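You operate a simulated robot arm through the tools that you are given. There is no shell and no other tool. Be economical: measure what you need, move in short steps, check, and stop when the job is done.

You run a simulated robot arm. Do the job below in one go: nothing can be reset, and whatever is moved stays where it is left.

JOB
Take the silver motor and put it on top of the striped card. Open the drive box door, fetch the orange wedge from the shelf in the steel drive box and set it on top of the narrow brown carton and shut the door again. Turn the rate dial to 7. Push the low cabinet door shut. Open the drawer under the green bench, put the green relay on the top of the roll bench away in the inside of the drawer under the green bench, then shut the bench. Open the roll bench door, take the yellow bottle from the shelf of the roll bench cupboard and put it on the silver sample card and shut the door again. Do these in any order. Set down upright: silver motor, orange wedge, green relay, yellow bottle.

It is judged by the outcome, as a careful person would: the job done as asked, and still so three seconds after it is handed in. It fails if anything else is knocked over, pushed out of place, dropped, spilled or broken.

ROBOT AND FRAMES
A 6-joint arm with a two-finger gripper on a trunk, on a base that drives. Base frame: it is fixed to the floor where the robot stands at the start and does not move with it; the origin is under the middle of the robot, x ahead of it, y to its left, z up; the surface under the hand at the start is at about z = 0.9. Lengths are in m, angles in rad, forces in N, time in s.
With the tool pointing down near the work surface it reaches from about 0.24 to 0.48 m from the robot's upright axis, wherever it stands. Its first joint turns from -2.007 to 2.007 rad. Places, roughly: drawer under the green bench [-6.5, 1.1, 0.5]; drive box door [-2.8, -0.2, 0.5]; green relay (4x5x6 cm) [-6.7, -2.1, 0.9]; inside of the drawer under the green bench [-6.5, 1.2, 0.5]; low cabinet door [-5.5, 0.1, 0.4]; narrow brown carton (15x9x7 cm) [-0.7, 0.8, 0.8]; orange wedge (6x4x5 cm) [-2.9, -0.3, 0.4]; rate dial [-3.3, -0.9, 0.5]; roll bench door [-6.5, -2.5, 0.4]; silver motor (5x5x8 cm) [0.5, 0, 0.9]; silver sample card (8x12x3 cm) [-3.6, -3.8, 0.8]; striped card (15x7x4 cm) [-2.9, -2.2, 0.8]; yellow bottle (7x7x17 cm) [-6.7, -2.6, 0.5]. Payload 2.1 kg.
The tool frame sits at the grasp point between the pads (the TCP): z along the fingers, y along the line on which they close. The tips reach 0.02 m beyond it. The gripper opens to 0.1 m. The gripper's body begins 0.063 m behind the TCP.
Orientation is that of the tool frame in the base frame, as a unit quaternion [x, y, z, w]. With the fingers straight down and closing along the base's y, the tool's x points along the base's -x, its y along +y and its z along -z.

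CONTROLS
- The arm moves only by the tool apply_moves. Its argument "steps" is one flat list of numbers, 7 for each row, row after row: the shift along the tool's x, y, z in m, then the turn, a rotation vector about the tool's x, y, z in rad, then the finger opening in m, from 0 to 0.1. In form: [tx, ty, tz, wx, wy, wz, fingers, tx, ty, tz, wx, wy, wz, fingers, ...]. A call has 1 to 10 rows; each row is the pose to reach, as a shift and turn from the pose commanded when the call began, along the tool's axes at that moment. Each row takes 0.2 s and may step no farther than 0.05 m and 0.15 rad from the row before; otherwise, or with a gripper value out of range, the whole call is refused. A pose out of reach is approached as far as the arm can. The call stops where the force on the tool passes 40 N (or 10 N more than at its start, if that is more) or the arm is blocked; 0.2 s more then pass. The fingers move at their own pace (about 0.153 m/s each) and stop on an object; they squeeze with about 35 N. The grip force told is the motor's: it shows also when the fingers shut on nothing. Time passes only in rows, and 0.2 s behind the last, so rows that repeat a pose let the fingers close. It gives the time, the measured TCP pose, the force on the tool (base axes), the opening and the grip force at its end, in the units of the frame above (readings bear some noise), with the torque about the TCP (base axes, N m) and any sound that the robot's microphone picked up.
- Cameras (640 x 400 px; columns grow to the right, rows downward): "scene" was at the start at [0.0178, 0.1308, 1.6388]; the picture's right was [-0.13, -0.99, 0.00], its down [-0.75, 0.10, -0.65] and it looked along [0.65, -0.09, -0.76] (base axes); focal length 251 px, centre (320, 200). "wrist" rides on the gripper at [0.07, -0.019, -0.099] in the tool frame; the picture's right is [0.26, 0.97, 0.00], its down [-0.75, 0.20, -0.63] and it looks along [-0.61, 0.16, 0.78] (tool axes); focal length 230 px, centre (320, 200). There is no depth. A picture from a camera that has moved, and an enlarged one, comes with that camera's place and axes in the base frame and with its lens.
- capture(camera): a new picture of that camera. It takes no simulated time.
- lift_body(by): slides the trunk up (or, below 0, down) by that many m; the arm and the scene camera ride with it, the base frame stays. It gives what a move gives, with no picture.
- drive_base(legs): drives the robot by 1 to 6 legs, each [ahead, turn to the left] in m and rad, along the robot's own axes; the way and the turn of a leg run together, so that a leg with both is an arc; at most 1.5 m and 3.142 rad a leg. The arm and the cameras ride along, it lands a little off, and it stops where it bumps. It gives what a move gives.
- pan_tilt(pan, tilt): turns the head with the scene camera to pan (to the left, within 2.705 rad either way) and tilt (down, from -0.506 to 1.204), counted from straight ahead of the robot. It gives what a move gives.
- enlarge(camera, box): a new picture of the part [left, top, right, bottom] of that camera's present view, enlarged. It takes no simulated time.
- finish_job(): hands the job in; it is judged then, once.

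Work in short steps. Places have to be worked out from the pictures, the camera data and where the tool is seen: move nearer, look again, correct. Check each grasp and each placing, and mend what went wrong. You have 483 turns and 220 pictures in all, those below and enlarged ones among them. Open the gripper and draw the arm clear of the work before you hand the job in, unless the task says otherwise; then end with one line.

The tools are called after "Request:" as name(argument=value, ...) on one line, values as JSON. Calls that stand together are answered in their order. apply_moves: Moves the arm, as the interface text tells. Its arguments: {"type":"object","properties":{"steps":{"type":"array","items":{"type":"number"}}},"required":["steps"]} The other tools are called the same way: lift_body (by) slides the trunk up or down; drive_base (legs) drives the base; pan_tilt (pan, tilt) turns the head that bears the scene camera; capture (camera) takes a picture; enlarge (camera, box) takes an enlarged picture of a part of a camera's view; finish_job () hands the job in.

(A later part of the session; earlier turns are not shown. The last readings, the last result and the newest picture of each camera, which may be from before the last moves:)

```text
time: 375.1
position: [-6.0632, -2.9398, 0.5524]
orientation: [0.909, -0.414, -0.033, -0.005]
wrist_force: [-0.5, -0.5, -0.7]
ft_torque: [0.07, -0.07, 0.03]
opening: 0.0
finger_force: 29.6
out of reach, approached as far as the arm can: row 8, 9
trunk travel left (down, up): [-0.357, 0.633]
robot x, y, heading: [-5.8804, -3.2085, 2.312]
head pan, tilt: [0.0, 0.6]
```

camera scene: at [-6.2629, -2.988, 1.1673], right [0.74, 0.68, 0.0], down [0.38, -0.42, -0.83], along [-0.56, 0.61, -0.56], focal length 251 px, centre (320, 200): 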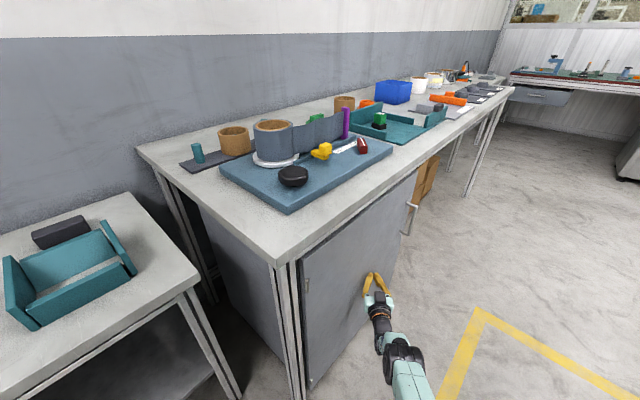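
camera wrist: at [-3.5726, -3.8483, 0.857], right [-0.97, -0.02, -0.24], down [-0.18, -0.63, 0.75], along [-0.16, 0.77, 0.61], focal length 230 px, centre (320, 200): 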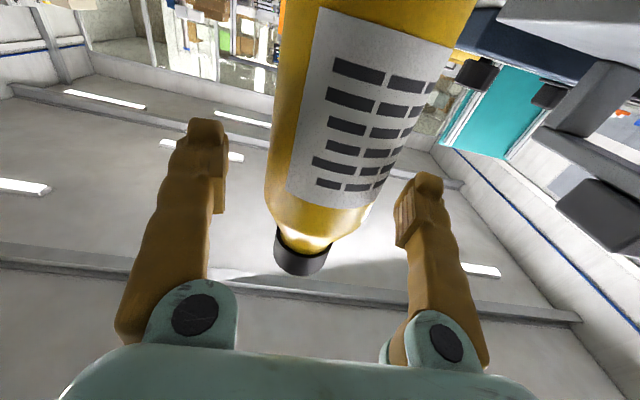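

Request:
lift_body(by=0.4)

Request:
lift_body(by=0.15)

Request:
drive_base(legs=[[0, -0.74], [1.1, 0], [0, 1.571]])

Request:
pan_tilt(pan=0, tilt=0.7)

Request:
capture(camera="scene")

Request:
capture(camera="wrist")

```text
time: 379.0
position: [-6.0643, -2.9396, 0.9534]
orientation: [0.909, -0.416, -0.033, -0.003]
wrist_force: [-0.6, 0.0, 0.3]
ft_torque: [0.02, -0.03, 0.0]
opening: 0.0
finger_force: 29.1
trunk travel left (down, up): [-0.757, 0.233]
robot x, y, heading: [-5.878, -3.2058, 2.311]
head pan, tilt: [0.0, 0.6]
```

```text
time: 380.7
position: [-6.0635, -2.9411, 1.1032]
orientation: [0.909, -0.416, -0.033, -0.003]
wrist_force: [-0.2, 0.0, 0.6]
ft_torque: [-0.02, 0.02, 0.01]
opening: 0.0
finger_force: 29.9
trunk travel left (down, up): [-0.907, 0.083]
robot x, y, heading: [-5.8781, -3.206, 2.312]
head pan, tilt: [0.0, 0.6]
```

```text
time: 392.0
position: [-6.2079, -2.0804, 1.1032]
orientation: [0.999, -0.016, -0.032, 0.01]
wrist_force: [-0.4, 1.0, 0.5]
ft_torque: [-0.01, 0.01, -0.01]
opening: 0.0
finger_force: 29.3
trunk travel left (down, up): [-0.907, 0.083]
robot x, y, heading: [-5.8874, -2.1206, 3.136]
head pan, tilt: [0.0, 0.6]
```

```text
time: 392.7
position: [-6.2075, -2.0813, 1.1032]
orientation: [0.999, -0.016, -0.032, 0.01]
wrist_force: [0.5, -0.1, -0.4]
ft_torque: [-0.01, 0.03, -0.04]
opening: 0.0001
finger_force: 29.9
trunk travel left (down, up): [-0.907, 0.083]
robot x, y, heading: [-5.8856, -2.1224, 3.138]
head pan, tilt: [0.0, 0.7]
```

```text
92 pictures are left
camera scene: at [-5.9113, -2.2604, 1.7086], right [0.0, 1.0, 0.0], down [0.64, 0.0, -0.77], along [-0.77, 0.0, -0.64], focal length 251 px, centre (320, 200)
```

scene: 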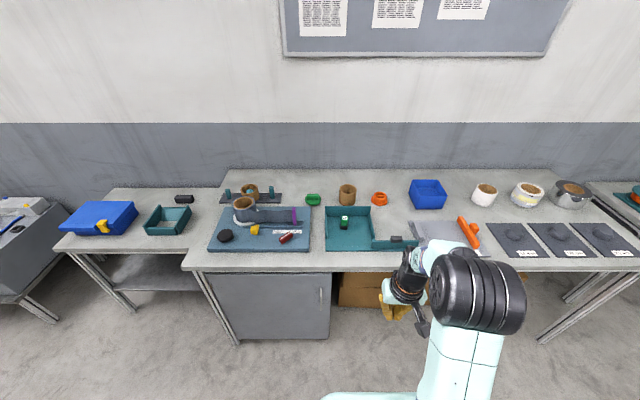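

```text
91 pictures are left
camera wrist: at [-6.1306, -2.0619, 1.1975], right [0.23, -0.97, 0.0], down [-0.72, -0.16, 0.68], along [-0.66, -0.16, -0.73], focal length 230 px, centre (320, 200)
```

wrist: 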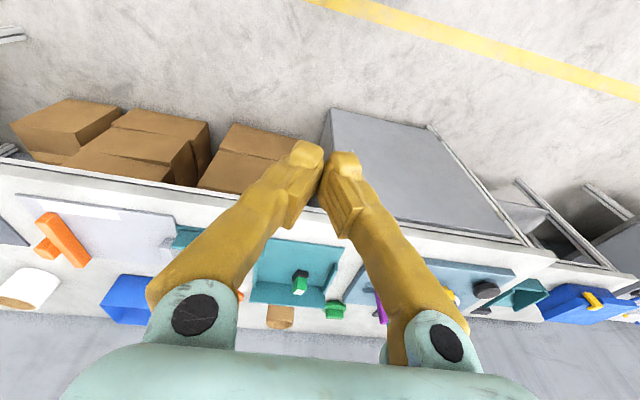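

Request:
enlarge(camera="scene", box=[310, 185, 430, 260])

Request:
enlarge(camera="wrist", box=[240, 230, 360, 330])

```text
5.33 times, centred on (370, 222) of scene
camera zoom: at [-5.9113, -2.2604, 1.7086], right [0.0, 1.0, 0.0], down [0.64, 0.0, -0.77], along [-0.77, 0.0, -0.64], focal length 1338 px, centre (53, 80)
```

zoom: 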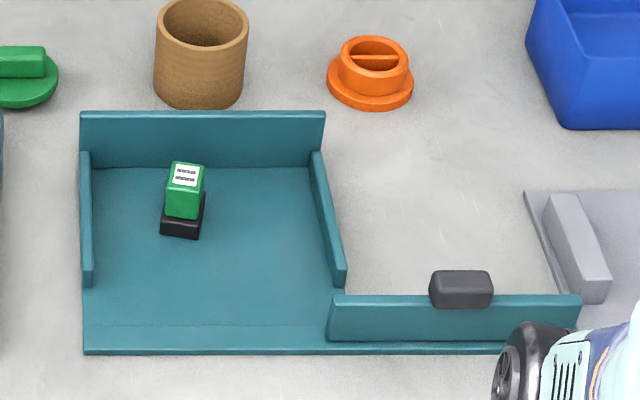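

```text
4.00 times, centred on (300, 280) of wrist
camera zoom: at [-6.1306, -2.0619, 1.1975], right [0.23, -0.97, 0.0], down [-0.72, -0.16, 0.68], along [-0.66, -0.16, -0.73], focal length 920 px, centre (400, -120)
```

zoom: 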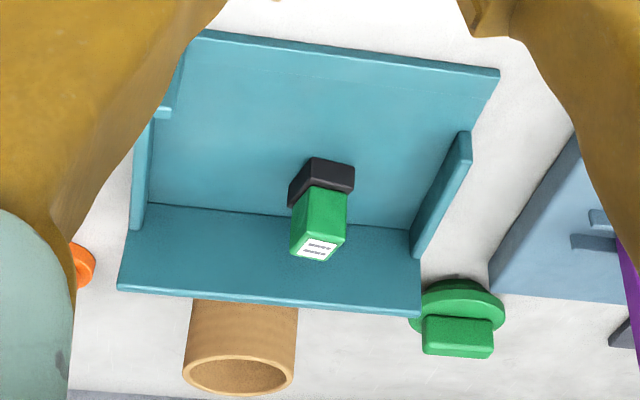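

The relay's top is at (-6.75, -2.147, 0.905), yawed about -0.18, in a low-walled teal tray. I'll straighten the tool and drive closer, slightly to the north of the cupboard.

Request:
apply_moves(steps=[0, 0, 0, 0.019, 0.064, 0, 0.05, 0, 0, 0, 0.019, 0.064, 0, 0.08])

Request:
drive_base(legs=[[0, -0.33], [0.42, 0], [0, 0.33]])

Request:
capture(camera="wrist")

Request:
capture(camera="scene")

```text
time: 393.3
position: [-6.2077, -2.0802, 1.1041]
orientation: [1.0, -0.015, 0.001, 0.001]
wrist_force: [-0.1, 0.0, 0.0]
ft_torque: [-0.01, 0.0, -0.04]
opening: 0.0801
finger_force: 0.1
trunk travel left (down, up): [-0.907, 0.083]
robot x, y, heading: [-5.8886, -2.117, 3.14]
head pan, tilt: [0.0, 0.7]
```

```text
time: 398.0
position: [-6.6081, -1.9402, 1.1032]
orientation: [1.0, -0.018, 0.001, 0.002]
wrist_force: [-0.1, -0.1, -0.1]
ft_torque: [0.01, 0.0, -0.02]
opening: 0.0803
finger_force: 0.1
trunk travel left (down, up): [-0.907, 0.083]
robot x, y, heading: [-6.2857, -1.9848, 3.14]
head pan, tilt: [0.0, 0.7]
```

```text
88 pictures are left
camera wrist: at [-6.5377, -1.9219, 1.2026], right [0.22, -0.97, 0.0], down [-0.76, -0.17, 0.63], along [-0.61, -0.14, -0.78], focal length 230 px, centre (320, 200)
```

wrist: 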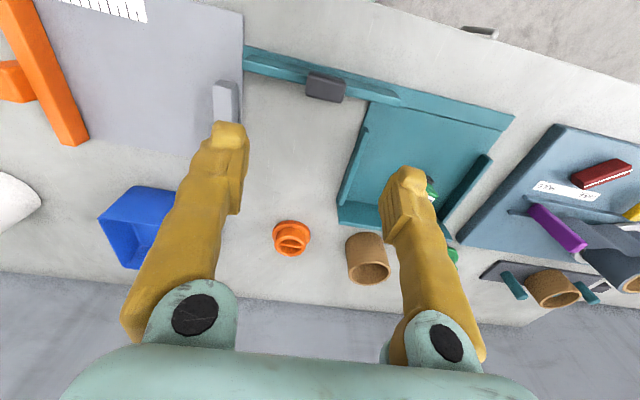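

```text
87 pictures are left
camera scene: at [-6.313, -2.1199, 1.7087], right [0.01, 1.0, 0.0], down [0.64, 0.0, -0.76], along [-0.76, 0.0, -0.64], focal length 251 px, centre (320, 200)
```

scene: 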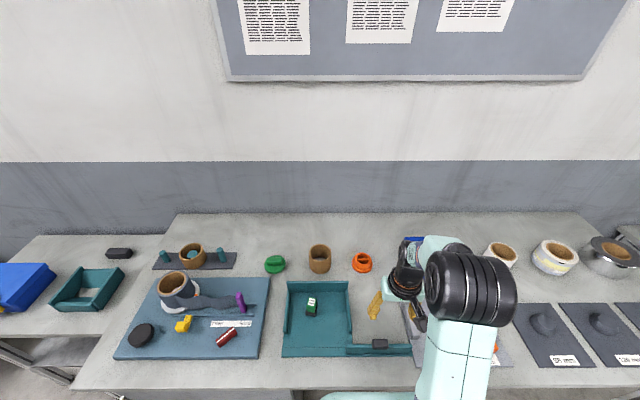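

Request:
apply_moves(steps=[-0.022, 0.036, 0.01, 0, 0, 0.03, 0.08, -0.044, 0.072, 0.02, 0, 0, 0.06, 0.08, -0.066, 0.107, 0.03, 0, 0, 0.09, 0.08, -0.089, 0.142, 0.04, 0, 0, 0.12, 0.08, -0.112, 0.177, 0.05, 0, 0, 0.147, 0.08, -0.1345, 0.212, 0.06, 0, 0, 0.147, 0.08])

Request:
capture(camera="wrist")

Request:
enlarge(camera="scene", box=[260, 260, 380, 360])

```text
time: 399.4
position: [-6.7385, -2.144, 1.045]
orientation: [0.996, -0.092, 0.002, -0.001]
wrist_force: [0.3, 0.3, 0.4]
ft_torque: [-0.02, 0.02, 0.01]
opening: 0.08
finger_force: 0.2
out of reach, approached as far as the arm can: row 6
trunk travel left (down, up): [-0.907, 0.083]
robot x, y, heading: [-6.2879, -1.9802, 3.135]
head pan, tilt: [0.0, 0.7]
```

```text
86 pictures are left
camera wrist: at [-6.6668, -2.1377, 1.1437], right [0.08, -1.0, 0.0], down [-0.78, -0.06, 0.63], along [-0.62, -0.05, -0.78], focal length 230 px, centre (320, 200)
```

wrist: 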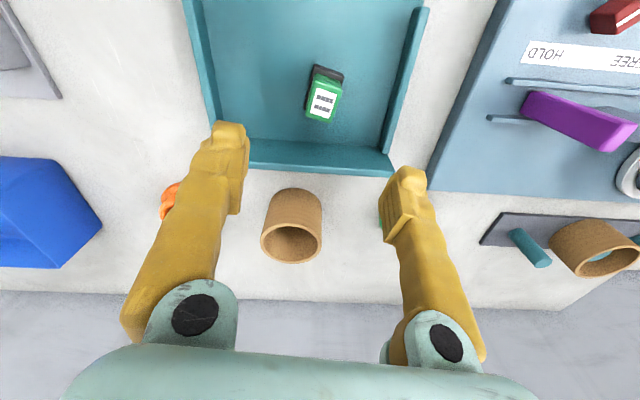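

```text
4.00 times, centred on (320, 310) of scene
camera zoom: at [-6.3137, -2.122, 1.7085], right [0.01, 1.0, 0.0], down [0.64, 0.0, -0.76], along [-0.76, 0.01, -0.64], focal length 1004 px, centre (320, -240)
```

zoom: 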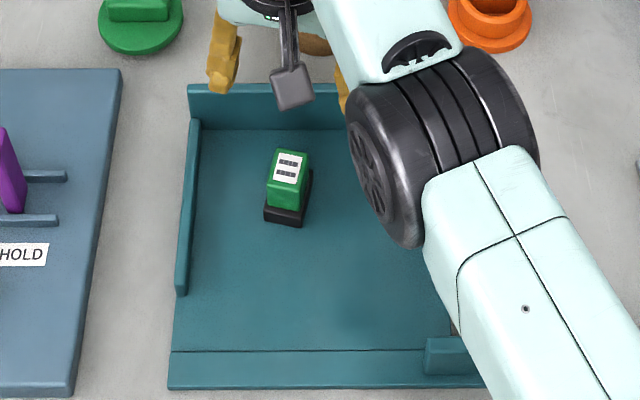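

Request:
enlarge(camera="wrist", box=[280, 50, 376, 130])

```text
5.00 times, centred on (328, 90) of wrist
camera zoom: at [-6.6668, -2.1377, 1.1437], right [0.08, -1.0, 0.0], down [-0.78, -0.06, 0.63], along [-0.62, -0.05, -0.78], focal length 1150 px, centre (280, 750)
```

zoom: 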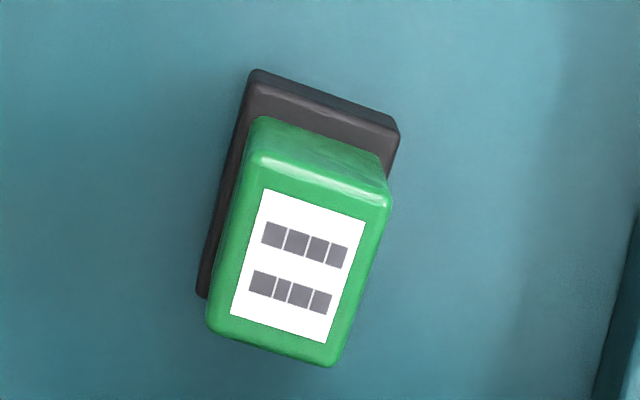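

Aligned; yaw needs +0.025 more. Descend and grip the green body.

Request:
apply_moves(steps=[0.004, 0, 0.045, 0, 0, 0.025, 0.07, 0.004, 0, 0.09, 0, 0, 0.025, 0.07, 0.004, 0, 0.135, 0, 0, 0.025, 0.07, 0.004, 0, 0.158, 0, 0, 0.025, 0.07])

Request:
capture(camera="wrist")

```text
time: 400.4
position: [-6.7123, -2.1329, 0.8954]
orientation: [0.995, -0.104, 0.001, 0.001]
wrist_force: [0.0, -0.6, 0.0]
ft_torque: [0.01, 0.01, 0.01]
opening: 0.0701
finger_force: 0.0
out of reach, approached as far as the arm can: row 2, 3, 4
trunk travel left (down, up): [-0.907, 0.083]
robot x, y, heading: [-6.2871, -1.9832, 3.137]
head pan, tilt: [0.0, 0.7]
```

```text
83 pictures are left
camera wrist: at [-6.6392, -2.1286, 0.9948], right [0.05, -1.0, 0.0], down [-0.78, -0.04, 0.63], along [-0.63, -0.03, -0.78], focal length 230 px, centre (320, 200)
```

wrist: 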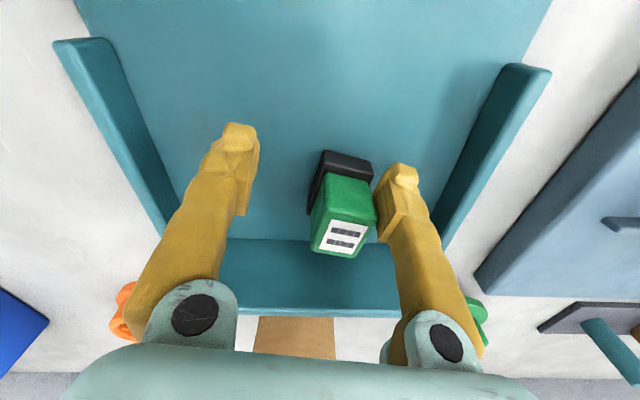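

The reach falls short at this arm height. I'll raise the arm, lower the trunk instead.

Request:
apply_moves(steps=[0, 0, -0.04, 0, 0, 0, 0.07, 0, 0, -0.08, 0, 0, 0, 0.07, -0.01, 0.005, -0.12, 0, 0, 0, 0.07, -0.022, 0.008, -0.15, 0, 0, 0, 0.07])

Request:
lift_body(by=-0.1)

Request:
capture(camera="wrist")

```text
time: 401.4
position: [-6.7348, -2.1353, 1.0457]
orientation: [0.995, -0.104, 0.002, 0.001]
wrist_force: [-0.3, -0.2, 0.0]
ft_torque: [0.01, -0.01, 0.01]
opening: 0.0702
finger_force: 0.1
trunk travel left (down, up): [-0.907, 0.083]
robot x, y, heading: [-6.2868, -1.9824, 3.137]
head pan, tilt: [0.0, 0.7]
```

```text
time: 402.7
position: [-6.7344, -2.1356, 0.9449]
orientation: [0.995, -0.103, 0.0, 0.001]
wrist_force: [0.0, -0.9, -0.4]
ft_torque: [-0.02, 0.04, 0.0]
opening: 0.07
finger_force: 0.0
trunk travel left (down, up): [-0.807, 0.183]
robot x, y, heading: [-6.2897, -1.981, 3.134]
head pan, tilt: [0.0, 0.7]
```

```text
82 pictures are left
camera wrist: at [-6.6615, -2.1307, 1.0448], right [0.05, -1.0, 0.0], down [-0.78, -0.04, 0.63], along [-0.63, -0.04, -0.78], focal length 230 px, centre (320, 200)
```

wrist: 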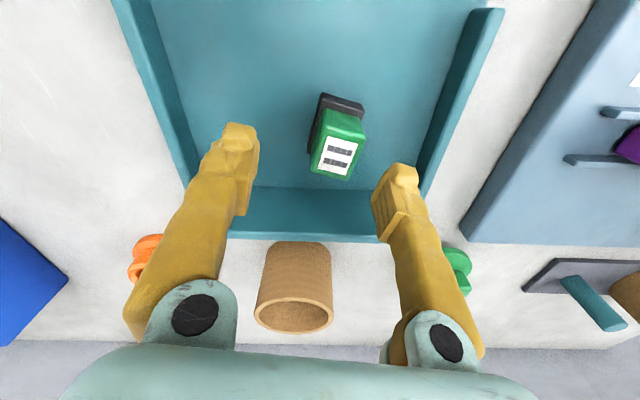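

Request:
apply_moves(steps=[0.001, 0.011, 0.02, 0, 0, 0, 0.07, 0.001, 0.011, 0.04, 0, 0, 0, 0.07, 0.001, 0.011, 0.06, 0, 0, 0, 0.07])

Request:
capture(camera="wrist")

```text
time: 403.5
position: [-6.7322, -2.1469, 0.8856]
orientation: [0.995, -0.104, 0.001, 0.001]
wrist_force: [-0.8, 0.3, -0.9]
ft_torque: [0.03, -0.03, 0.04]
opening: 0.0701
finger_force: 0.0
out of reach, approached as far as the arm can: row 3
trunk travel left (down, up): [-0.807, 0.183]
robot x, y, heading: [-6.2856, -1.9813, 3.137]
head pan, tilt: [0.0, 0.7]
```

```text
81 pictures are left
camera wrist: at [-6.6604, -2.1416, 0.9844], right [0.05, -1.0, 0.0], down [-0.78, -0.04, 0.63], along [-0.63, -0.04, -0.78], focal length 230 px, centre (320, 200)
```

wrist: 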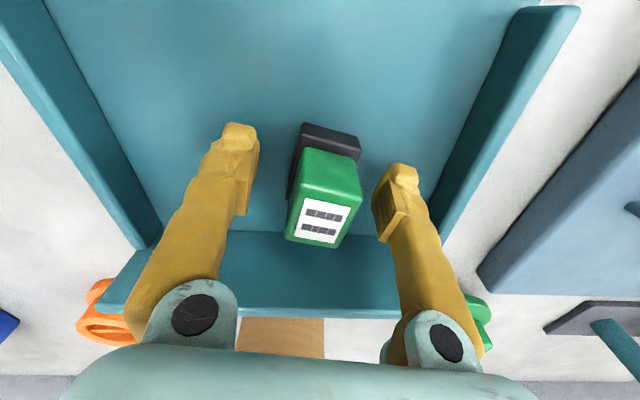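

Centred on the relay. Close the fingers and lift.

Request:
apply_moves(steps=[0, 0, 0, 0, 0, 0, 0.045, 0, 0, 0, 0, 0, 0, 0.02, 0, 0, 0, 0, 0, 0, 0.02])

Request:
lift_body(by=0.12)

Request:
capture(camera="wrist")

```text
time: 404.3
position: [-6.7332, -2.1454, 0.8846]
orientation: [0.995, -0.103, 0.001, 0.001]
wrist_force: [0.3, 0.5, 0.5]
ft_torque: [-0.02, -0.02, -0.02]
opening: 0.0325
finger_force: 34.9
trunk travel left (down, up): [-0.807, 0.183]
robot x, y, heading: [-6.289, -1.9843, 3.136]
head pan, tilt: [0.0, 0.7]
```

```text
time: 405.8
position: [-6.7329, -2.1457, 1.0053]
orientation: [0.995, -0.104, 0.001, 0.001]
wrist_force: [0.6, 0.0, -0.5]
ft_torque: [-0.02, 0.02, 0.03]
opening: 0.0327
finger_force: 34.8
trunk travel left (down, up): [-0.927, 0.063]
robot x, y, heading: [-6.2881, -1.9837, 3.138]
head pan, tilt: [0.0, 0.7]
```

```text
80 pictures are left
camera wrist: at [-6.6605, -2.1416, 1.1044], right [0.05, -1.0, 0.0], down [-0.78, -0.04, 0.63], along [-0.63, -0.03, -0.78], focal length 230 px, centre (320, 200)
```

wrist: 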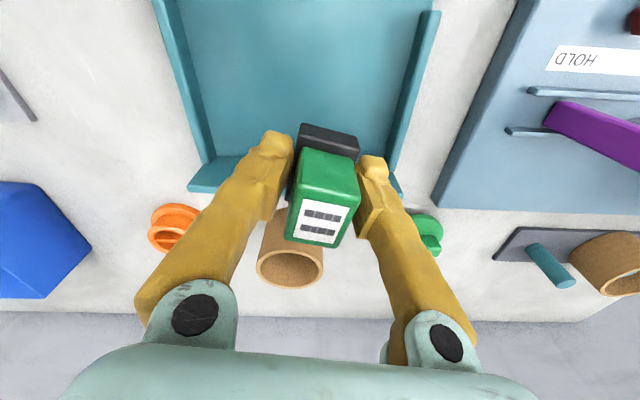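

The relay is held. Retract the arm, back out, and drive to the open drawer.

Request:
apply_moves(steps=[0.02, -0.038, 0, 0, 0, -0.05, 0.02, 0.042, -0.076, 0, 0, 0, -0.1, 0.02, 0.064, -0.114, 0, 0, 0, -0.15, 0.02, 0.086, -0.151, 0, 0, 0, -0.2, 0.02])

Request:
drive_base(legs=[[-0.45, 0], [0, -1.385], [0.9, 0], [0.8, 0]])

Request:
pan_tilt(pan=0.1, tilt=0.6)

Request:
capture(camera="scene")

```text
time: 406.8
position: [-6.6169, -2.0157, 1.0067]
orientation: [1.0, -0.004, -0.001, 0.003]
wrist_force: [0.0, 0.3, -0.8]
ft_torque: [-0.01, 0.03, -0.01]
opening: 0.0325
finger_force: 35.4
trunk travel left (down, up): [-0.927, 0.063]
robot x, y, heading: [-6.2879, -1.9801, 3.132]
head pan, tilt: [0.0, 0.7]
```

```text
time: 421.2
position: [-6.2364, 0.0067, 1.0062]
orientation: [0.767, -0.641, -0.001, 0.002]
wrist_force: [-0.1, 0.6, -1.3]
ft_torque: [-0.01, -0.02, 0.0]
opening: 0.0327
finger_force: 35.1
trunk travel left (down, up): [-0.927, 0.063]
robot x, y, heading: [-6.1446, -0.3123, 1.754]
head pan, tilt: [0.0, 0.7]
```

```text
time: 421.8
position: [-6.2374, 0.0078, 1.0067]
orientation: [0.767, -0.642, 0.0, 0.001]
wrist_force: [0.3, 0.1, -1.9]
ft_torque: [-0.03, 0.01, -0.01]
opening: 0.0327
finger_force: 34.6
trunk travel left (down, up): [-0.927, 0.063]
robot x, y, heading: [-6.1402, -0.3094, 1.751]
head pan, tilt: [0.099, 0.6]
```

```text
79 pictures are left
camera scene: at [-6.2915, -0.3082, 1.7372], right [0.96, 0.28, 0.0], down [0.16, -0.54, -0.82], along [-0.23, 0.79, -0.57], focal length 251 px, centre (320, 200)
```

scene: 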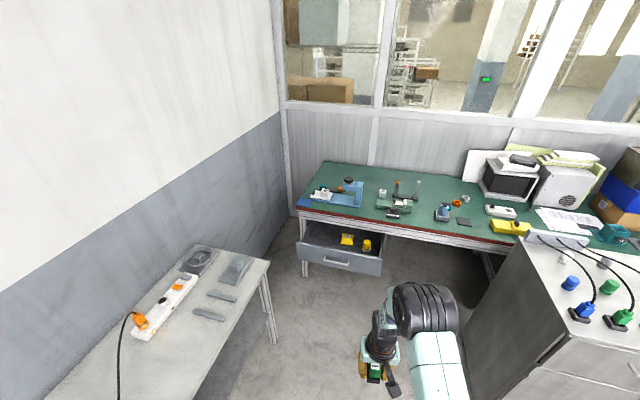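

The drawer is still open. Drive up to it, keeping the held relay high.

Request:
drive_base(legs=[[0, 0.163], [0.74, 0], [0, -0.343]])

Request:
pan_tilt(pan=0.2, tilt=1.0)

Request:
capture(camera="scene")

Request:
capture(camera="wrist")

```text
time: 427.6
position: [-6.4275, 0.7236, 1.0068]
orientation: [-0.706, 0.708, -0.001, -0.001]
wrist_force: [0.2, -0.3, -0.5]
ft_torque: [0.01, 0.02, 0.02]
opening: 0.0325
finger_force: 34.6
trunk travel left (down, up): [-0.927, 0.063]
robot x, y, heading: [-6.3908, 0.3906, 1.574]
head pan, tilt: [0.099, 0.6]
```

```text
time: 428.5
position: [-6.4288, 0.7237, 1.0058]
orientation: [-0.707, 0.707, 0.001, -0.002]
wrist_force: [-0.5, 0.0, -0.8]
ft_torque: [0.02, -0.02, 0.0]
opening: 0.0325
finger_force: 35.6
trunk travel left (down, up): [-0.927, 0.063]
robot x, y, heading: [-6.3883, 0.3947, 1.57]
head pan, tilt: [0.201, 1.0]
```

```text
78 pictures are left
camera scene: at [-6.5441, 0.4038, 1.7053], right [0.98, 0.2, 0.0], down [0.17, -0.82, -0.54], along [-0.11, 0.53, -0.84], focal length 251 px, centre (320, 200)
```

scene: 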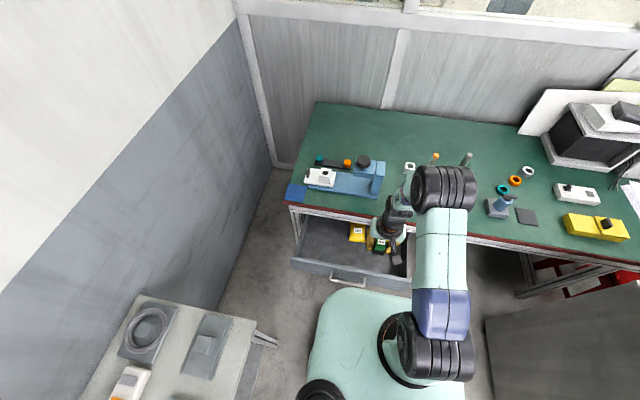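

```text
77 pictures are left
camera wrist: at [-6.4088, 0.6544, 1.105], right [-0.97, -0.26, 0.0], down [-0.2, 0.75, 0.63], along [-0.16, 0.61, -0.78], focal length 230 px, centre (320, 200)
```

wrist: 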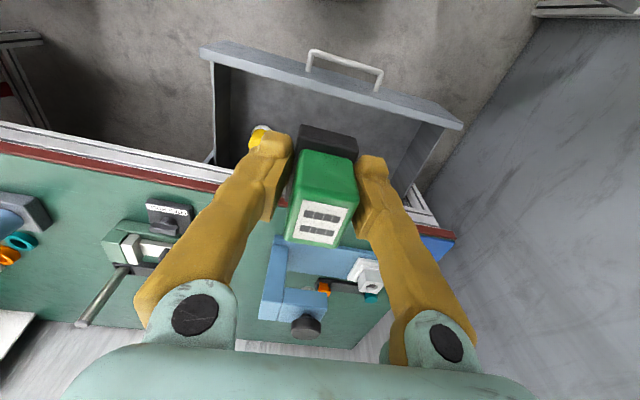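

Using both cameras, the bench edge is at y≈0.97 (z≈0.74) and the drawer's front panel inner face is at y≈0.775, so there are about 19 cm of clear opening. I'll position the relay above (-6.58, 0.875) while high.

Request:
drive_base(legs=[[0.06, 0]])

Request:
apply_moves(steps=[-0.022, 0.04, 0, 0, 0, 0, 0.02, -0.045, 0.08, 0, 0, 0, 0, 0.02, -0.068, 0.115, 0, 0, 0, 0, 0.02, -0.09, 0.15, 0, 0, 0, 0, 0.02])

Request:
lift_body(by=-0.25)

Request:
capture(camera="wrist")

Request:
capture(camera="scene")

```text
time: 429.4
position: [-6.429, 0.7771, 1.0079]
orientation: [-0.707, 0.707, 0.003, 0.001]
wrist_force: [-0.5, 0.2, -2.2]
ft_torque: [0.0, 0.01, 0.0]
opening: 0.0325
finger_force: 34.8
trunk travel left (down, up): [-0.927, 0.063]
robot x, y, heading: [-6.3935, 0.4571, 1.569]
head pan, tilt: [0.201, 1.0]
```

```text
time: 430.4
position: [-6.5797, 0.8658, 1.006]
orientation: [-0.707, 0.708, 0.0, 0.001]
wrist_force: [-0.6, 0.3, -0.2]
ft_torque: [-0.02, -0.06, -0.03]
opening: 0.0326
finger_force: 34.5
trunk travel left (down, up): [-0.927, 0.063]
robot x, y, heading: [-6.3918, 0.453, 1.572]
head pan, tilt: [0.201, 1.0]
```

```text
time: 433.0
position: [-6.5783, 0.8667, 0.7585]
orientation: [-0.706, 0.708, 0.004, 0.003]
wrist_force: [0.5, 0.3, -0.1]
ft_torque: [-0.03, 0.03, 0.01]
opening: 0.0327
finger_force: 35.3
trunk travel left (down, up): [-0.677, 0.313]
robot x, y, heading: [-6.3894, 0.4584, 1.572]
head pan, tilt: [0.201, 1.0]
```

```text
76 pictures are left
camera wrist: at [-6.5592, 0.7962, 0.8565], right [-0.97, -0.26, 0.0], down [-0.2, 0.75, 0.64], along [-0.16, 0.61, -0.77], focal length 230 px, centre (320, 200)
```

wrist: 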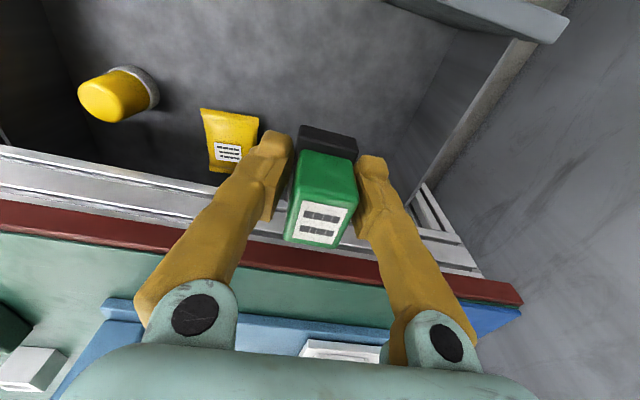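

```text
75 pictures are left
camera scene: at [-6.5443, 0.4646, 1.4552], right [0.98, 0.2, 0.0], down [0.17, -0.82, -0.54], along [-0.11, 0.53, -0.84], focal length 251 px, centre (320, 200)
```

scene: 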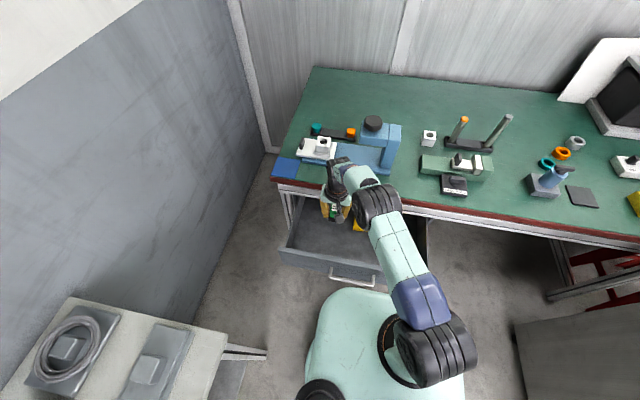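

Lower further by 0.12 and check clearance to the bench edge.

Request:
lift_body(by=-0.12)

Request:
capture(camera="wrist")

Request:
enlarge(camera="scene", box=[260, 130, 420, 290])

```text
time: 434.5
position: [-6.5784, 0.8656, 0.6382]
orientation: [-0.706, 0.708, 0.003, 0.001]
wrist_force: [0.5, 0.5, -0.5]
ft_torque: [0.0, 0.04, 0.02]
opening: 0.0327
finger_force: 35.4
trunk travel left (down, up): [-0.557, 0.433]
robot x, y, heading: [-6.3893, 0.4538, 1.568]
head pan, tilt: [0.201, 1.0]
```

```text
74 pictures are left
camera wrist: at [-6.5592, 0.7961, 0.7365], right [-0.97, -0.26, 0.0], down [-0.2, 0.75, 0.64], along [-0.16, 0.61, -0.77], focal length 230 px, centre (320, 200)
```

wrist: 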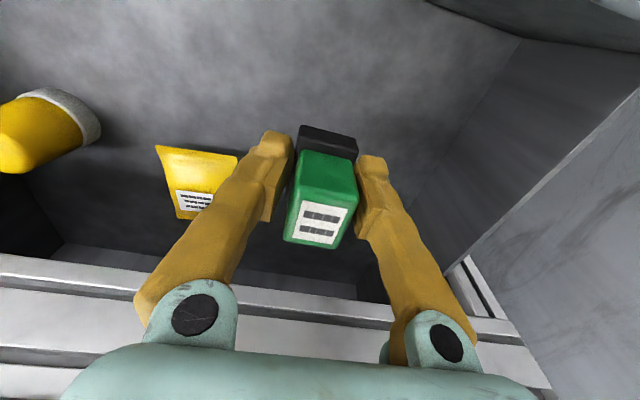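

```text
2.50 times, centred on (340, 210) of scene
camera zoom: at [-6.5442, 0.4646, 1.3352], right [0.98, 0.2, 0.0], down [0.17, -0.82, -0.54], along [-0.11, 0.53, -0.84], focal length 627 px, centre (270, 175)
```

zoom: 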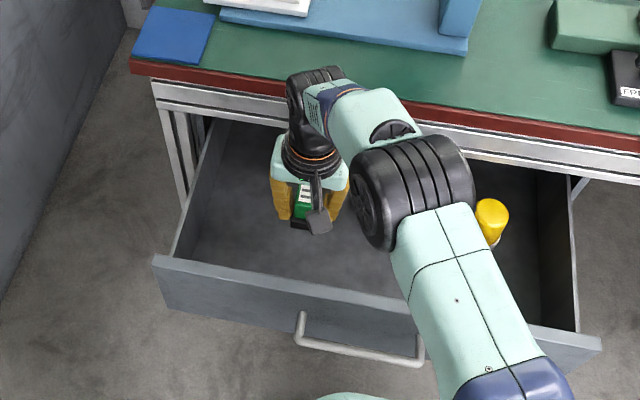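

Drawer floor is at z≈0.505. Lower another 0.075, then feel for contact.

Request:
lift_body(by=-0.07)

Request:
apply_moves(steps=[0, 0, 0.005, 0, 0, 0, 0.02, 0, 0, 0.01, 0, 0, 0, 0.02, 0, 0, 0.015, 0, 0, 0, 0.02])

```text
time: 435.6
position: [-6.5793, 0.8668, 0.568]
orientation: [-0.706, 0.708, 0.004, 0.001]
wrist_force: [0.9, 0.3, -0.9]
ft_torque: [-0.03, 0.0, -0.06]
opening: 0.0326
finger_force: 35.2
trunk travel left (down, up): [-0.487, 0.503]
robot x, y, heading: [-6.3885, 0.4533, 1.567]
head pan, tilt: [0.201, 1.0]
```

```text
time: 436.4
position: [-6.5788, 0.8661, 0.553]
orientation: [-0.707, 0.708, 0.003, 0.002]
wrist_force: [0.4, -1.0, -0.3]
ft_torque: [0.03, 0.0, 0.0]
opening: 0.0326
finger_force: 34.5
trunk travel left (down, up): [-0.487, 0.503]
robot x, y, heading: [-6.3907, 0.4552, 1.572]
head pan, tilt: [0.201, 1.0]
```

Request:
apply_moves(steps=[0, 0, 0.004, 0, 0, 0, 0.02, 0, 0, 0.008, 0, 0, 0, 0.02, 0, 0, 0.012, 0, 0, 0, 0.02])

Request:
capture(camera="wrist")

```text
time: 437.2
position: [-6.5774, 0.8659, 0.5409]
orientation: [-0.706, 0.708, 0.003, 0.002]
wrist_force: [0.1, -0.2, -0.4]
ft_torque: [0.03, 0.0, 0.01]
opening: 0.0328
finger_force: 35.2
trunk travel left (down, up): [-0.487, 0.503]
robot x, y, heading: [-6.3897, 0.4582, 1.572]
head pan, tilt: [0.201, 1.0]
```

```text
72 pictures are left
camera wrist: at [-6.5596, 0.7962, 0.6392], right [-0.97, -0.26, 0.0], down [-0.2, 0.75, 0.64], along [-0.16, 0.61, -0.77], focal length 230 px, centre (320, 200)
```

wrist: 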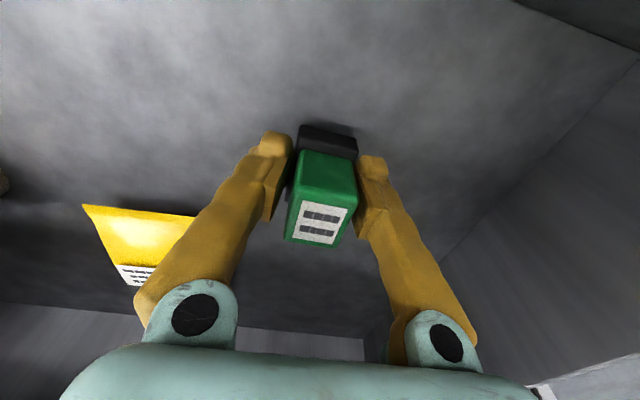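

Request:
apply_moves(steps=[0, 0, 0.003, 0, 0, 0, 0.02, 0, 0, 0.006, 0, 0, 0, 0.02, 0, 0, 0.009, 0, 0, 0, 0.02, 0, 0, 0.012, 0, 0, 0, 0.02])

```text
time: 438.2
position: [-6.5781, 0.8666, 0.53]
orientation: [-0.707, 0.707, 0.004, 0.002]
wrist_force: [0.0, 0.6, -0.6]
ft_torque: [-0.01, 0.01, 0.02]
opening: 0.0326
finger_force: 34.7
trunk travel left (down, up): [-0.487, 0.503]
robot x, y, heading: [-6.3891, 0.4534, 1.572]
head pan, tilt: [0.201, 1.0]
```

Request:
apply_moves(steps=[0, 0, 0.003, 0, 0, 0, 0.02, 0, 0, 0.006, 0, 0, 0, 0.02, 0, 0, 0.009, 0, 0, 0, 0.02, 0, 0, 0.012, 0, 0, 0, 0.02])

```text
time: 439.2
position: [-6.5791, 0.8667, 0.522]
orientation: [-0.707, 0.708, 0.007, 0.002]
wrist_force: [-0.2, 0.2, 35.7]
ft_torque: [-1.77, -0.36, 0.02]
opening: 0.0327
finger_force: 34.7
trunk travel left (down, up): [-0.487, 0.503]
robot x, y, heading: [-6.3923, 0.4553, 1.573]
head pan, tilt: [0.201, 1.0]
```

Contact, but the torque suggests it is off-centre toward me (maybe the camera on the drawer's front). Back off 5 mm and look.

Request:
apply_moves(steps=[0, 0, -0.006, 0, 0, 0, 0.02, 0, 0, -0.006, 0, 0, 0, 0.02])

Request:
enlarge(camera="scene", box=[270, 150, 390, 250])

Request:
enlarge(camera="wrist", box=[240, 100, 400, 200])

```text
time: 439.8
position: [-6.5775, 0.8673, 0.5231]
orientation: [-0.707, 0.707, 0.003, 0.001]
wrist_force: [0.1, -0.6, -0.7]
ft_torque: [-0.01, -0.01, 0.0]
opening: 0.0328
finger_force: 34.8
trunk travel left (down, up): [-0.487, 0.503]
robot x, y, heading: [-6.3899, 0.4546, 1.57]
head pan, tilt: [0.201, 1.0]
```

```text
4.00 times, centred on (330, 200) of scene
camera zoom: at [-6.5443, 0.4647, 1.2649], right [0.98, 0.2, 0.0], down [0.17, -0.82, -0.54], along [-0.11, 0.53, -0.84], focal length 1004 px, centre (280, 200)
```

zoom: 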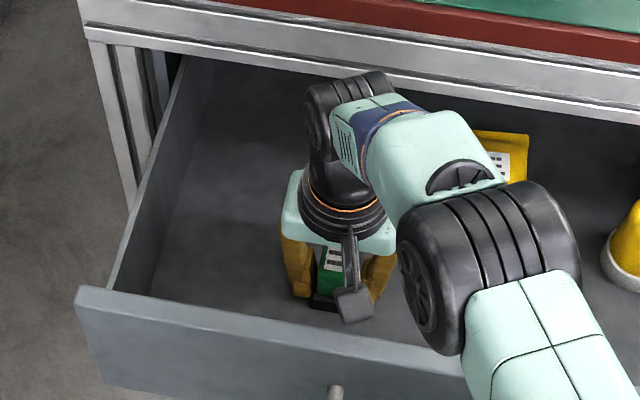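

```text
4.00 times, centred on (320, 150) of wrist
camera zoom: at [-6.5588, 0.7964, 0.6213], right [-0.97, -0.26, 0.0], down [-0.2, 0.75, 0.63], along [-0.16, 0.61, -0.77], focal length 920 px, centre (320, 400)
```

zoom: 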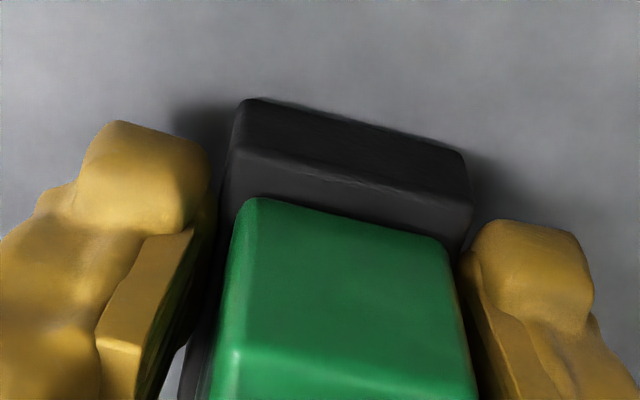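

The relay base is practically on the floor of the drawer and the camera is clear. Release here.

Request:
apply_moves(steps=[0, 0, 0.002, 0, 0, 0, 0.02, 0, 0, 0.002, 0, 0, 0, 0.05, 0, 0, 0.002, 0, 0, 0, 0.07, 0, 0, -0.02, 0, 0, 0, 0.07, 0, 0, -0.06, 0, 0, 0, 0.07])

Request:
lift_body(by=0.2)

Request:
capture(camera="wrist")

```text
time: 441.0
position: [-6.5775, 0.8661, 0.5841]
orientation: [-0.706, 0.708, 0.003, 0.002]
wrist_force: [-0.2, -0.4, -0.1]
ft_torque: [0.0, -0.02, -0.01]
opening: 0.07
finger_force: 0.0
trunk travel left (down, up): [-0.487, 0.503]
robot x, y, heading: [-6.3925, 0.4548, 1.572]
head pan, tilt: [0.201, 1.0]
```

```text
time: 443.2
position: [-6.5777, 0.867, 0.7832]
orientation: [-0.706, 0.708, 0.003, 0.003]
wrist_force: [-0.5, 0.8, -0.5]
ft_torque: [0.01, -0.01, -0.02]
opening: 0.0699
finger_force: 0.1
trunk travel left (down, up): [-0.687, 0.303]
robot x, y, heading: [-6.3942, 0.4528, 1.566]
head pan, tilt: [0.201, 1.0]
```

```text
69 pictures are left
camera wrist: at [-6.5592, 0.7967, 0.8819], right [-0.97, -0.26, 0.0], down [-0.2, 0.75, 0.64], along [-0.16, 0.61, -0.77], focal length 230 px, centre (320, 200)
```

wrist: 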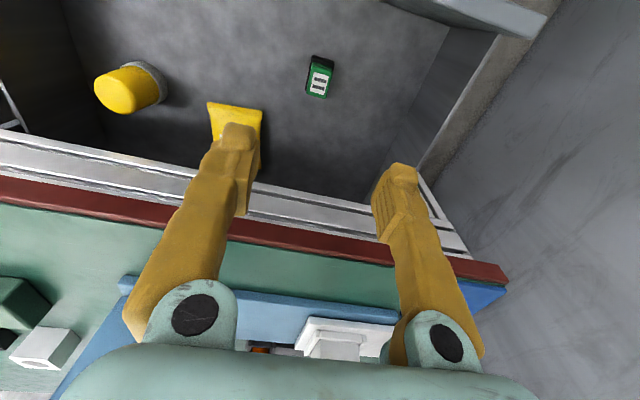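

The relay stands upright in the drawer. Now back off and bring the tool horizontal to push the drawer shut.

Request:
drive_base(legs=[[-0.4, 0]])

Request:
apply_moves(steps=[0.005, -0.0185, -0.01, 0, -0.145, 0, 0.05, 0, -0.037, -0.01, 0, -0.29, 0, 0.02, -0.005, -0.0555, -0.01, 0, -0.435, 0, 0.0, -0.01, -0.074, 0, 0, -0.58, 0, 0.0, -0.015, -0.0925, 0, 0, -0.725, 0, 0.0, -0.02, -0.111, 0, 0, -0.87, 0, 0.0, -0.025, -0.1295, 0, 0, -1.015, 0, 0.0, -0.03, -0.148, 0, 0, -1.16, 0, 0.0, -0.04, -0.1665, 0, 0, -1.305, 0, 0.0, -0.05, -0.185, 0, 0, -1.45, 0, 0.0])

```text
time: 445.7
position: [-6.5814, 0.4604, 0.7833]
orientation: [0.709, -0.705, -0.003, -0.001]
wrist_force: [-0.3, 1.0, -0.7]
ft_torque: [0.01, -0.01, -0.02]
opening: 0.0697
finger_force: 0.0
trunk travel left (down, up): [-0.687, 0.303]
robot x, y, heading: [-6.3888, 0.0533, 1.575]
head pan, tilt: [0.201, 1.0]
```

```text
time: 447.9
position: [-6.4476, 0.591, 0.762]
orientation: [0.541, -0.51, -0.443, -0.501]
wrist_force: [0.1, 0.1, 0.3]
ft_torque: [0.01, 0.04, 0.01]
opening: 0.0
finger_force: 30.0
out of reach, approached as far as the arm can: row 4, 5, 6, 7, 8, 9, 10
trunk travel left (down, up): [-0.687, 0.303]
robot x, y, heading: [-6.3898, 0.05, 1.578]
head pan, tilt: [0.201, 1.0]
```

Request:
lift_body(by=-0.2)

Request:
apply_moves(steps=[0, -0.03, 0, 0, -0.05, 0, 0, 0, -0.06, 0, 0, -0.1, 0, 0])

Request:
pan_tilt(pan=0, tilt=0.6)

Request:
capture(camera="scene")

```text
time: 450.1
position: [-6.4471, 0.5913, 0.5632]
orientation: [0.542, -0.511, -0.442, -0.5]
wrist_force: [0.3, -0.2, -0.5]
ft_torque: [-0.01, -0.01, -0.02]
opening: 0.0003
finger_force: 29.3
trunk travel left (down, up): [-0.487, 0.503]
robot x, y, heading: [-6.3886, 0.0515, 1.574]
head pan, tilt: [0.201, 1.0]
```

```text
time: 450.7
position: [-6.4388, 0.5849, 0.5678]
orientation: [-0.513, 0.491, 0.462, 0.532]
wrist_force: [0.5, 0.6, -0.3]
ft_torque: [-0.05, 0.04, -0.01]
opening: 0.0001
finger_force: 30.0
out of reach, approached as far as the arm can: row 1, 2
trunk travel left (down, up): [-0.487, 0.503]
robot x, y, heading: [-6.3878, 0.0553, 1.576]
head pan, tilt: [0.201, 1.0]
```

```text
time: 451.5
position: [-6.4396, 0.5835, 0.5663]
orientation: [-0.513, 0.492, 0.461, 0.532]
wrist_force: [-0.3, -0.3, -0.4]
ft_torque: [0.0, 0.02, -0.01]
opening: 0.0
finger_force: 29.8
trunk travel left (down, up): [-0.487, 0.503]
robot x, y, heading: [-6.3905, 0.0488, 1.582]
head pan, tilt: [0.0, 0.6]
```

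```text
68 pictures are left
camera scene: at [-6.5296, 0.0804, 1.2972], right [1.0, 0.0, 0.0], down [0.0, -0.57, -0.82], along [0.0, 0.82, -0.57], focal length 251 px, centre (320, 200)
```

scene: 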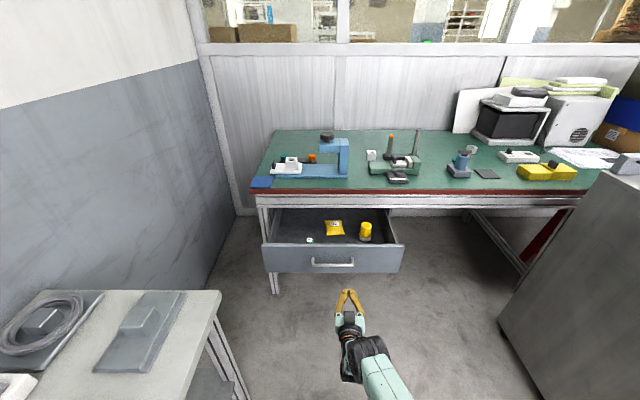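

The fingertips will push on the handle bar (z 0.565). Drive forward to shut the drawer.

Request:
drive_base(legs=[[0.28, 0]])

Request:
drive_base(legs=[[0.05, 0]])

Request:
capture(camera="scene")

```text
time: 453.5
position: [-6.4428, 0.8627, 0.5682]
orientation: [-0.515, 0.49, 0.462, 0.53]
wrist_force: [0.4, 0.2, 0.5]
ft_torque: [0.02, -0.03, 0.01]
opening: 0.0
finger_force: 29.4
trunk travel left (down, up): [-0.487, 0.503]
robot x, y, heading: [-6.3933, 0.3307, 1.579]
head pan, tilt: [0.0, 0.6]
```

```text
time: 454.4
position: [-6.4433, 0.9128, 0.5675]
orientation: [-0.515, 0.49, 0.463, 0.53]
wrist_force: [-1.3, 0.6, 0.4]
ft_torque: [0.01, 0.02, -0.02]
opening: 0.0
finger_force: 30.0
trunk travel left (down, up): [-0.487, 0.503]
robot x, y, heading: [-6.393, 0.3785, 1.583]
head pan, tilt: [0.0, 0.6]
```

```text
67 pictures are left
camera scene: at [-6.5319, 0.4091, 1.2972], right [1.0, 0.01, 0.0], down [0.01, -0.57, -0.82], along [-0.01, 0.82, -0.57], focal length 251 px, centre (320, 200)
```

scene: 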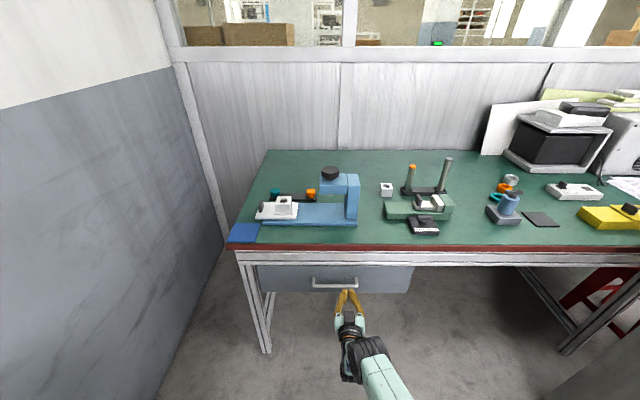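

Request:
drive_base(legs=[[0.025, 0]])

Request:
drive_base(legs=[[0.02, 0]])

Request:
enlarge(camera="scene", box=[220, 230, 440, 320])

```text
time: 455.3
position: [-6.4442, 0.9286, 0.5676]
orientation: [-0.514, 0.488, 0.464, 0.532]
wrist_force: [1.8, -11.7, 4.9]
ft_torque: [0.1, 0.04, 0.1]
opening: 0.0001
finger_force: 29.3
trunk travel left (down, up): [-0.487, 0.503]
robot x, y, heading: [-6.3905, 0.3993, 1.584]
head pan, tilt: [0.0, 0.6]
stopped in leg 1: the force on the tool passed its limit at 97 N (the readings are from after the stop); the commanded pose is now the measured one
```

```text
time: 456.0
position: [-6.4443, 0.9293, 0.566]
orientation: [-0.516, 0.488, 0.463, 0.531]
wrist_force: [1.3, -23.4, 10.3]
ft_torque: [0.24, 0.06, 0.1]
opening: 0.0001
finger_force: 29.3
trunk travel left (down, up): [-0.487, 0.503]
robot x, y, heading: [-6.3941, 0.4041, 1.583]
head pan, tilt: [0.0, 0.6]
stopped in leg 1: the force on the tool passed its limit at 56 N (the readings are from after the stop); the commanded pose is now the measured one
```

```text
2.91 times, centred on (330, 275) of scene
camera zoom: at [-6.5315, 0.4251, 1.2974], right [1.0, 0.01, 0.0], down [0.01, -0.56, -0.83], along [-0.01, 0.83, -0.56], focal length 730 px, centre (291, -18)
```

zoom: 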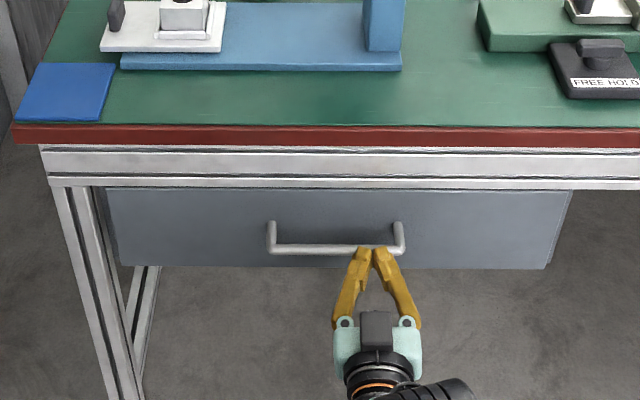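

The drawer is firmly shut. Next the drive box: back off and drive east along the aisle.

Request:
drive_base(legs=[[-0.5, 0], [0, -2.687], [1.5, 0], [0, 1.104], [1.4, 0], [1.4, 0]])

Request:
drive_base(legs=[[1.3, 0]])

Request:
pan_tilt(pan=2.3, tilt=0.45)

Request:
capture(camera="scene")

```text
time: 488.3
position: [-2.3466, -1.2986, 0.5626]
orientation: [-0.025, 0.712, -0.041, 0.701]
wrist_force: [0.4, 0.3, 0.9]
ft_torque: [-0.02, 0.03, -0.01]
opening: 0.0001
finger_force: 29.6
trunk travel left (down, up): [-0.487, 0.503]
robot x, y, heading: [-2.8736, -1.3608, 0.032]
head pan, tilt: [0.0, 0.6]
```

```text
time: 494.9
position: [-1.0441, -1.2605, 0.5626]
orientation: [-0.026, 0.712, -0.041, 0.701]
wrist_force: [-0.5, -0.2, 0.8]
ft_torque: [-0.02, -0.01, 0.0]
opening: 0.0002
finger_force: 29.9
trunk travel left (down, up): [-0.487, 0.503]
robot x, y, heading: [-1.5701, -1.3255, 0.028]
head pan, tilt: [0.0, 0.6]
```

```text
time: 497.0
position: [-1.0448, -1.2612, 0.5632]
orientation: [-0.026, 0.712, -0.041, 0.701]
wrist_force: [-0.4, -0.2, -0.2]
ft_torque: [-0.03, -0.02, -0.01]
opening: 0.0
finger_force: 29.2
trunk travel left (down, up): [-0.487, 0.503]
robot x, y, heading: [-1.574, -1.323, 0.029]
head pan, tilt: [2.3, 0.45]
```

```text
65 pictures are left
camera scene: at [-1.698, -1.1165, 1.3108], right [0.73, 0.69, 0.0], down [0.3, -0.32, -0.9], along [-0.62, 0.65, -0.44], focal length 251 px, centre (320, 200)
```

scene: 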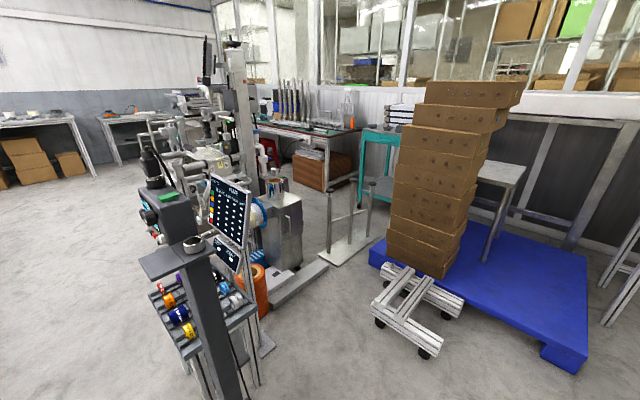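

Request:
enlarge(camera="scene", box=[230, 170, 350, 290])

```text
3.33 times, centred on (290, 230) of scene
camera zoom: at [-1.698, -1.1165, 1.3108], right [0.73, 0.69, 0.0], down [0.3, -0.32, -0.9], along [-0.62, 0.65, -0.44], focal length 836 px, centre (420, 100)
```

zoom: 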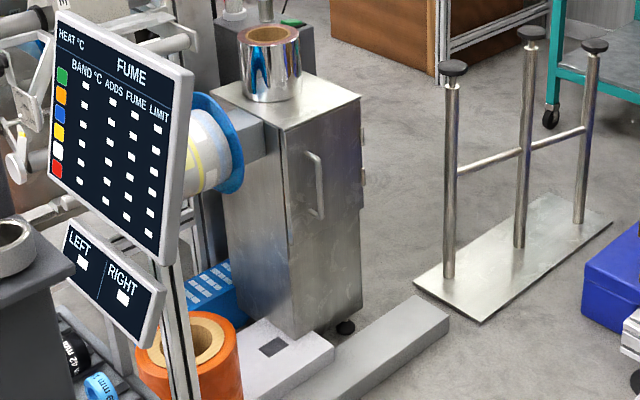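

The drive box's door faces +x: handle at its south edge near (-2.75, -0.30), hinges at the north; a low floor beam lies before it. I'll go to (-1.5, -0.4) and face it through the gap between bracket and ring table.

Request:
drive_base(legs=[[0, 1.47], [0.92, 0], [0, 1.64]])

Request:
pan_tilt(pan=0, tilt=0.5)

Request:
capture(camera="scene")

```text
time: 509.5
position: [-2.027, -0.4352, 0.5631]
orientation: [0.712, 0.015, -0.7, -0.053]
wrist_force: [-0.5, 0.3, -1.2]
ft_torque: [-0.01, 0.01, 0.02]
opening: 0.0
finger_force: 29.2
trunk travel left (down, up): [-0.487, 0.503]
robot x, y, heading: [-1.4974, -0.3884, 3.141]
head pan, tilt: [2.3, 0.45]
```

```text
time: 511.6
position: [-2.0274, -0.4365, 0.5637]
orientation: [0.712, 0.015, -0.7, -0.053]
wrist_force: [-0.2, 0.4, -0.2]
ft_torque: [-0.01, 0.0, 0.02]
opening: 0.0
finger_force: 29.5
trunk travel left (down, up): [-0.487, 0.503]
robot x, y, heading: [-1.501, -0.3921, 3.134]
head pan, tilt: [0.0, 0.499]
```

```text
63 pictures are left
camera scene: at [-1.5294, -0.5303, 1.3063], right [0.0, 1.0, 0.0], down [0.48, 0.0, -0.88], along [-0.88, 0.0, -0.48], focal length 251 px, centre (320, 200)
```

scene: 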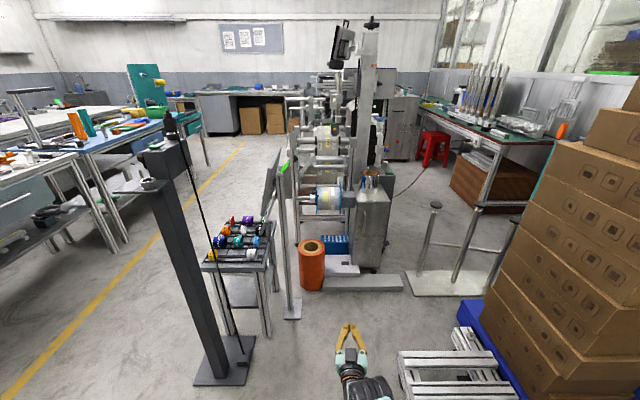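

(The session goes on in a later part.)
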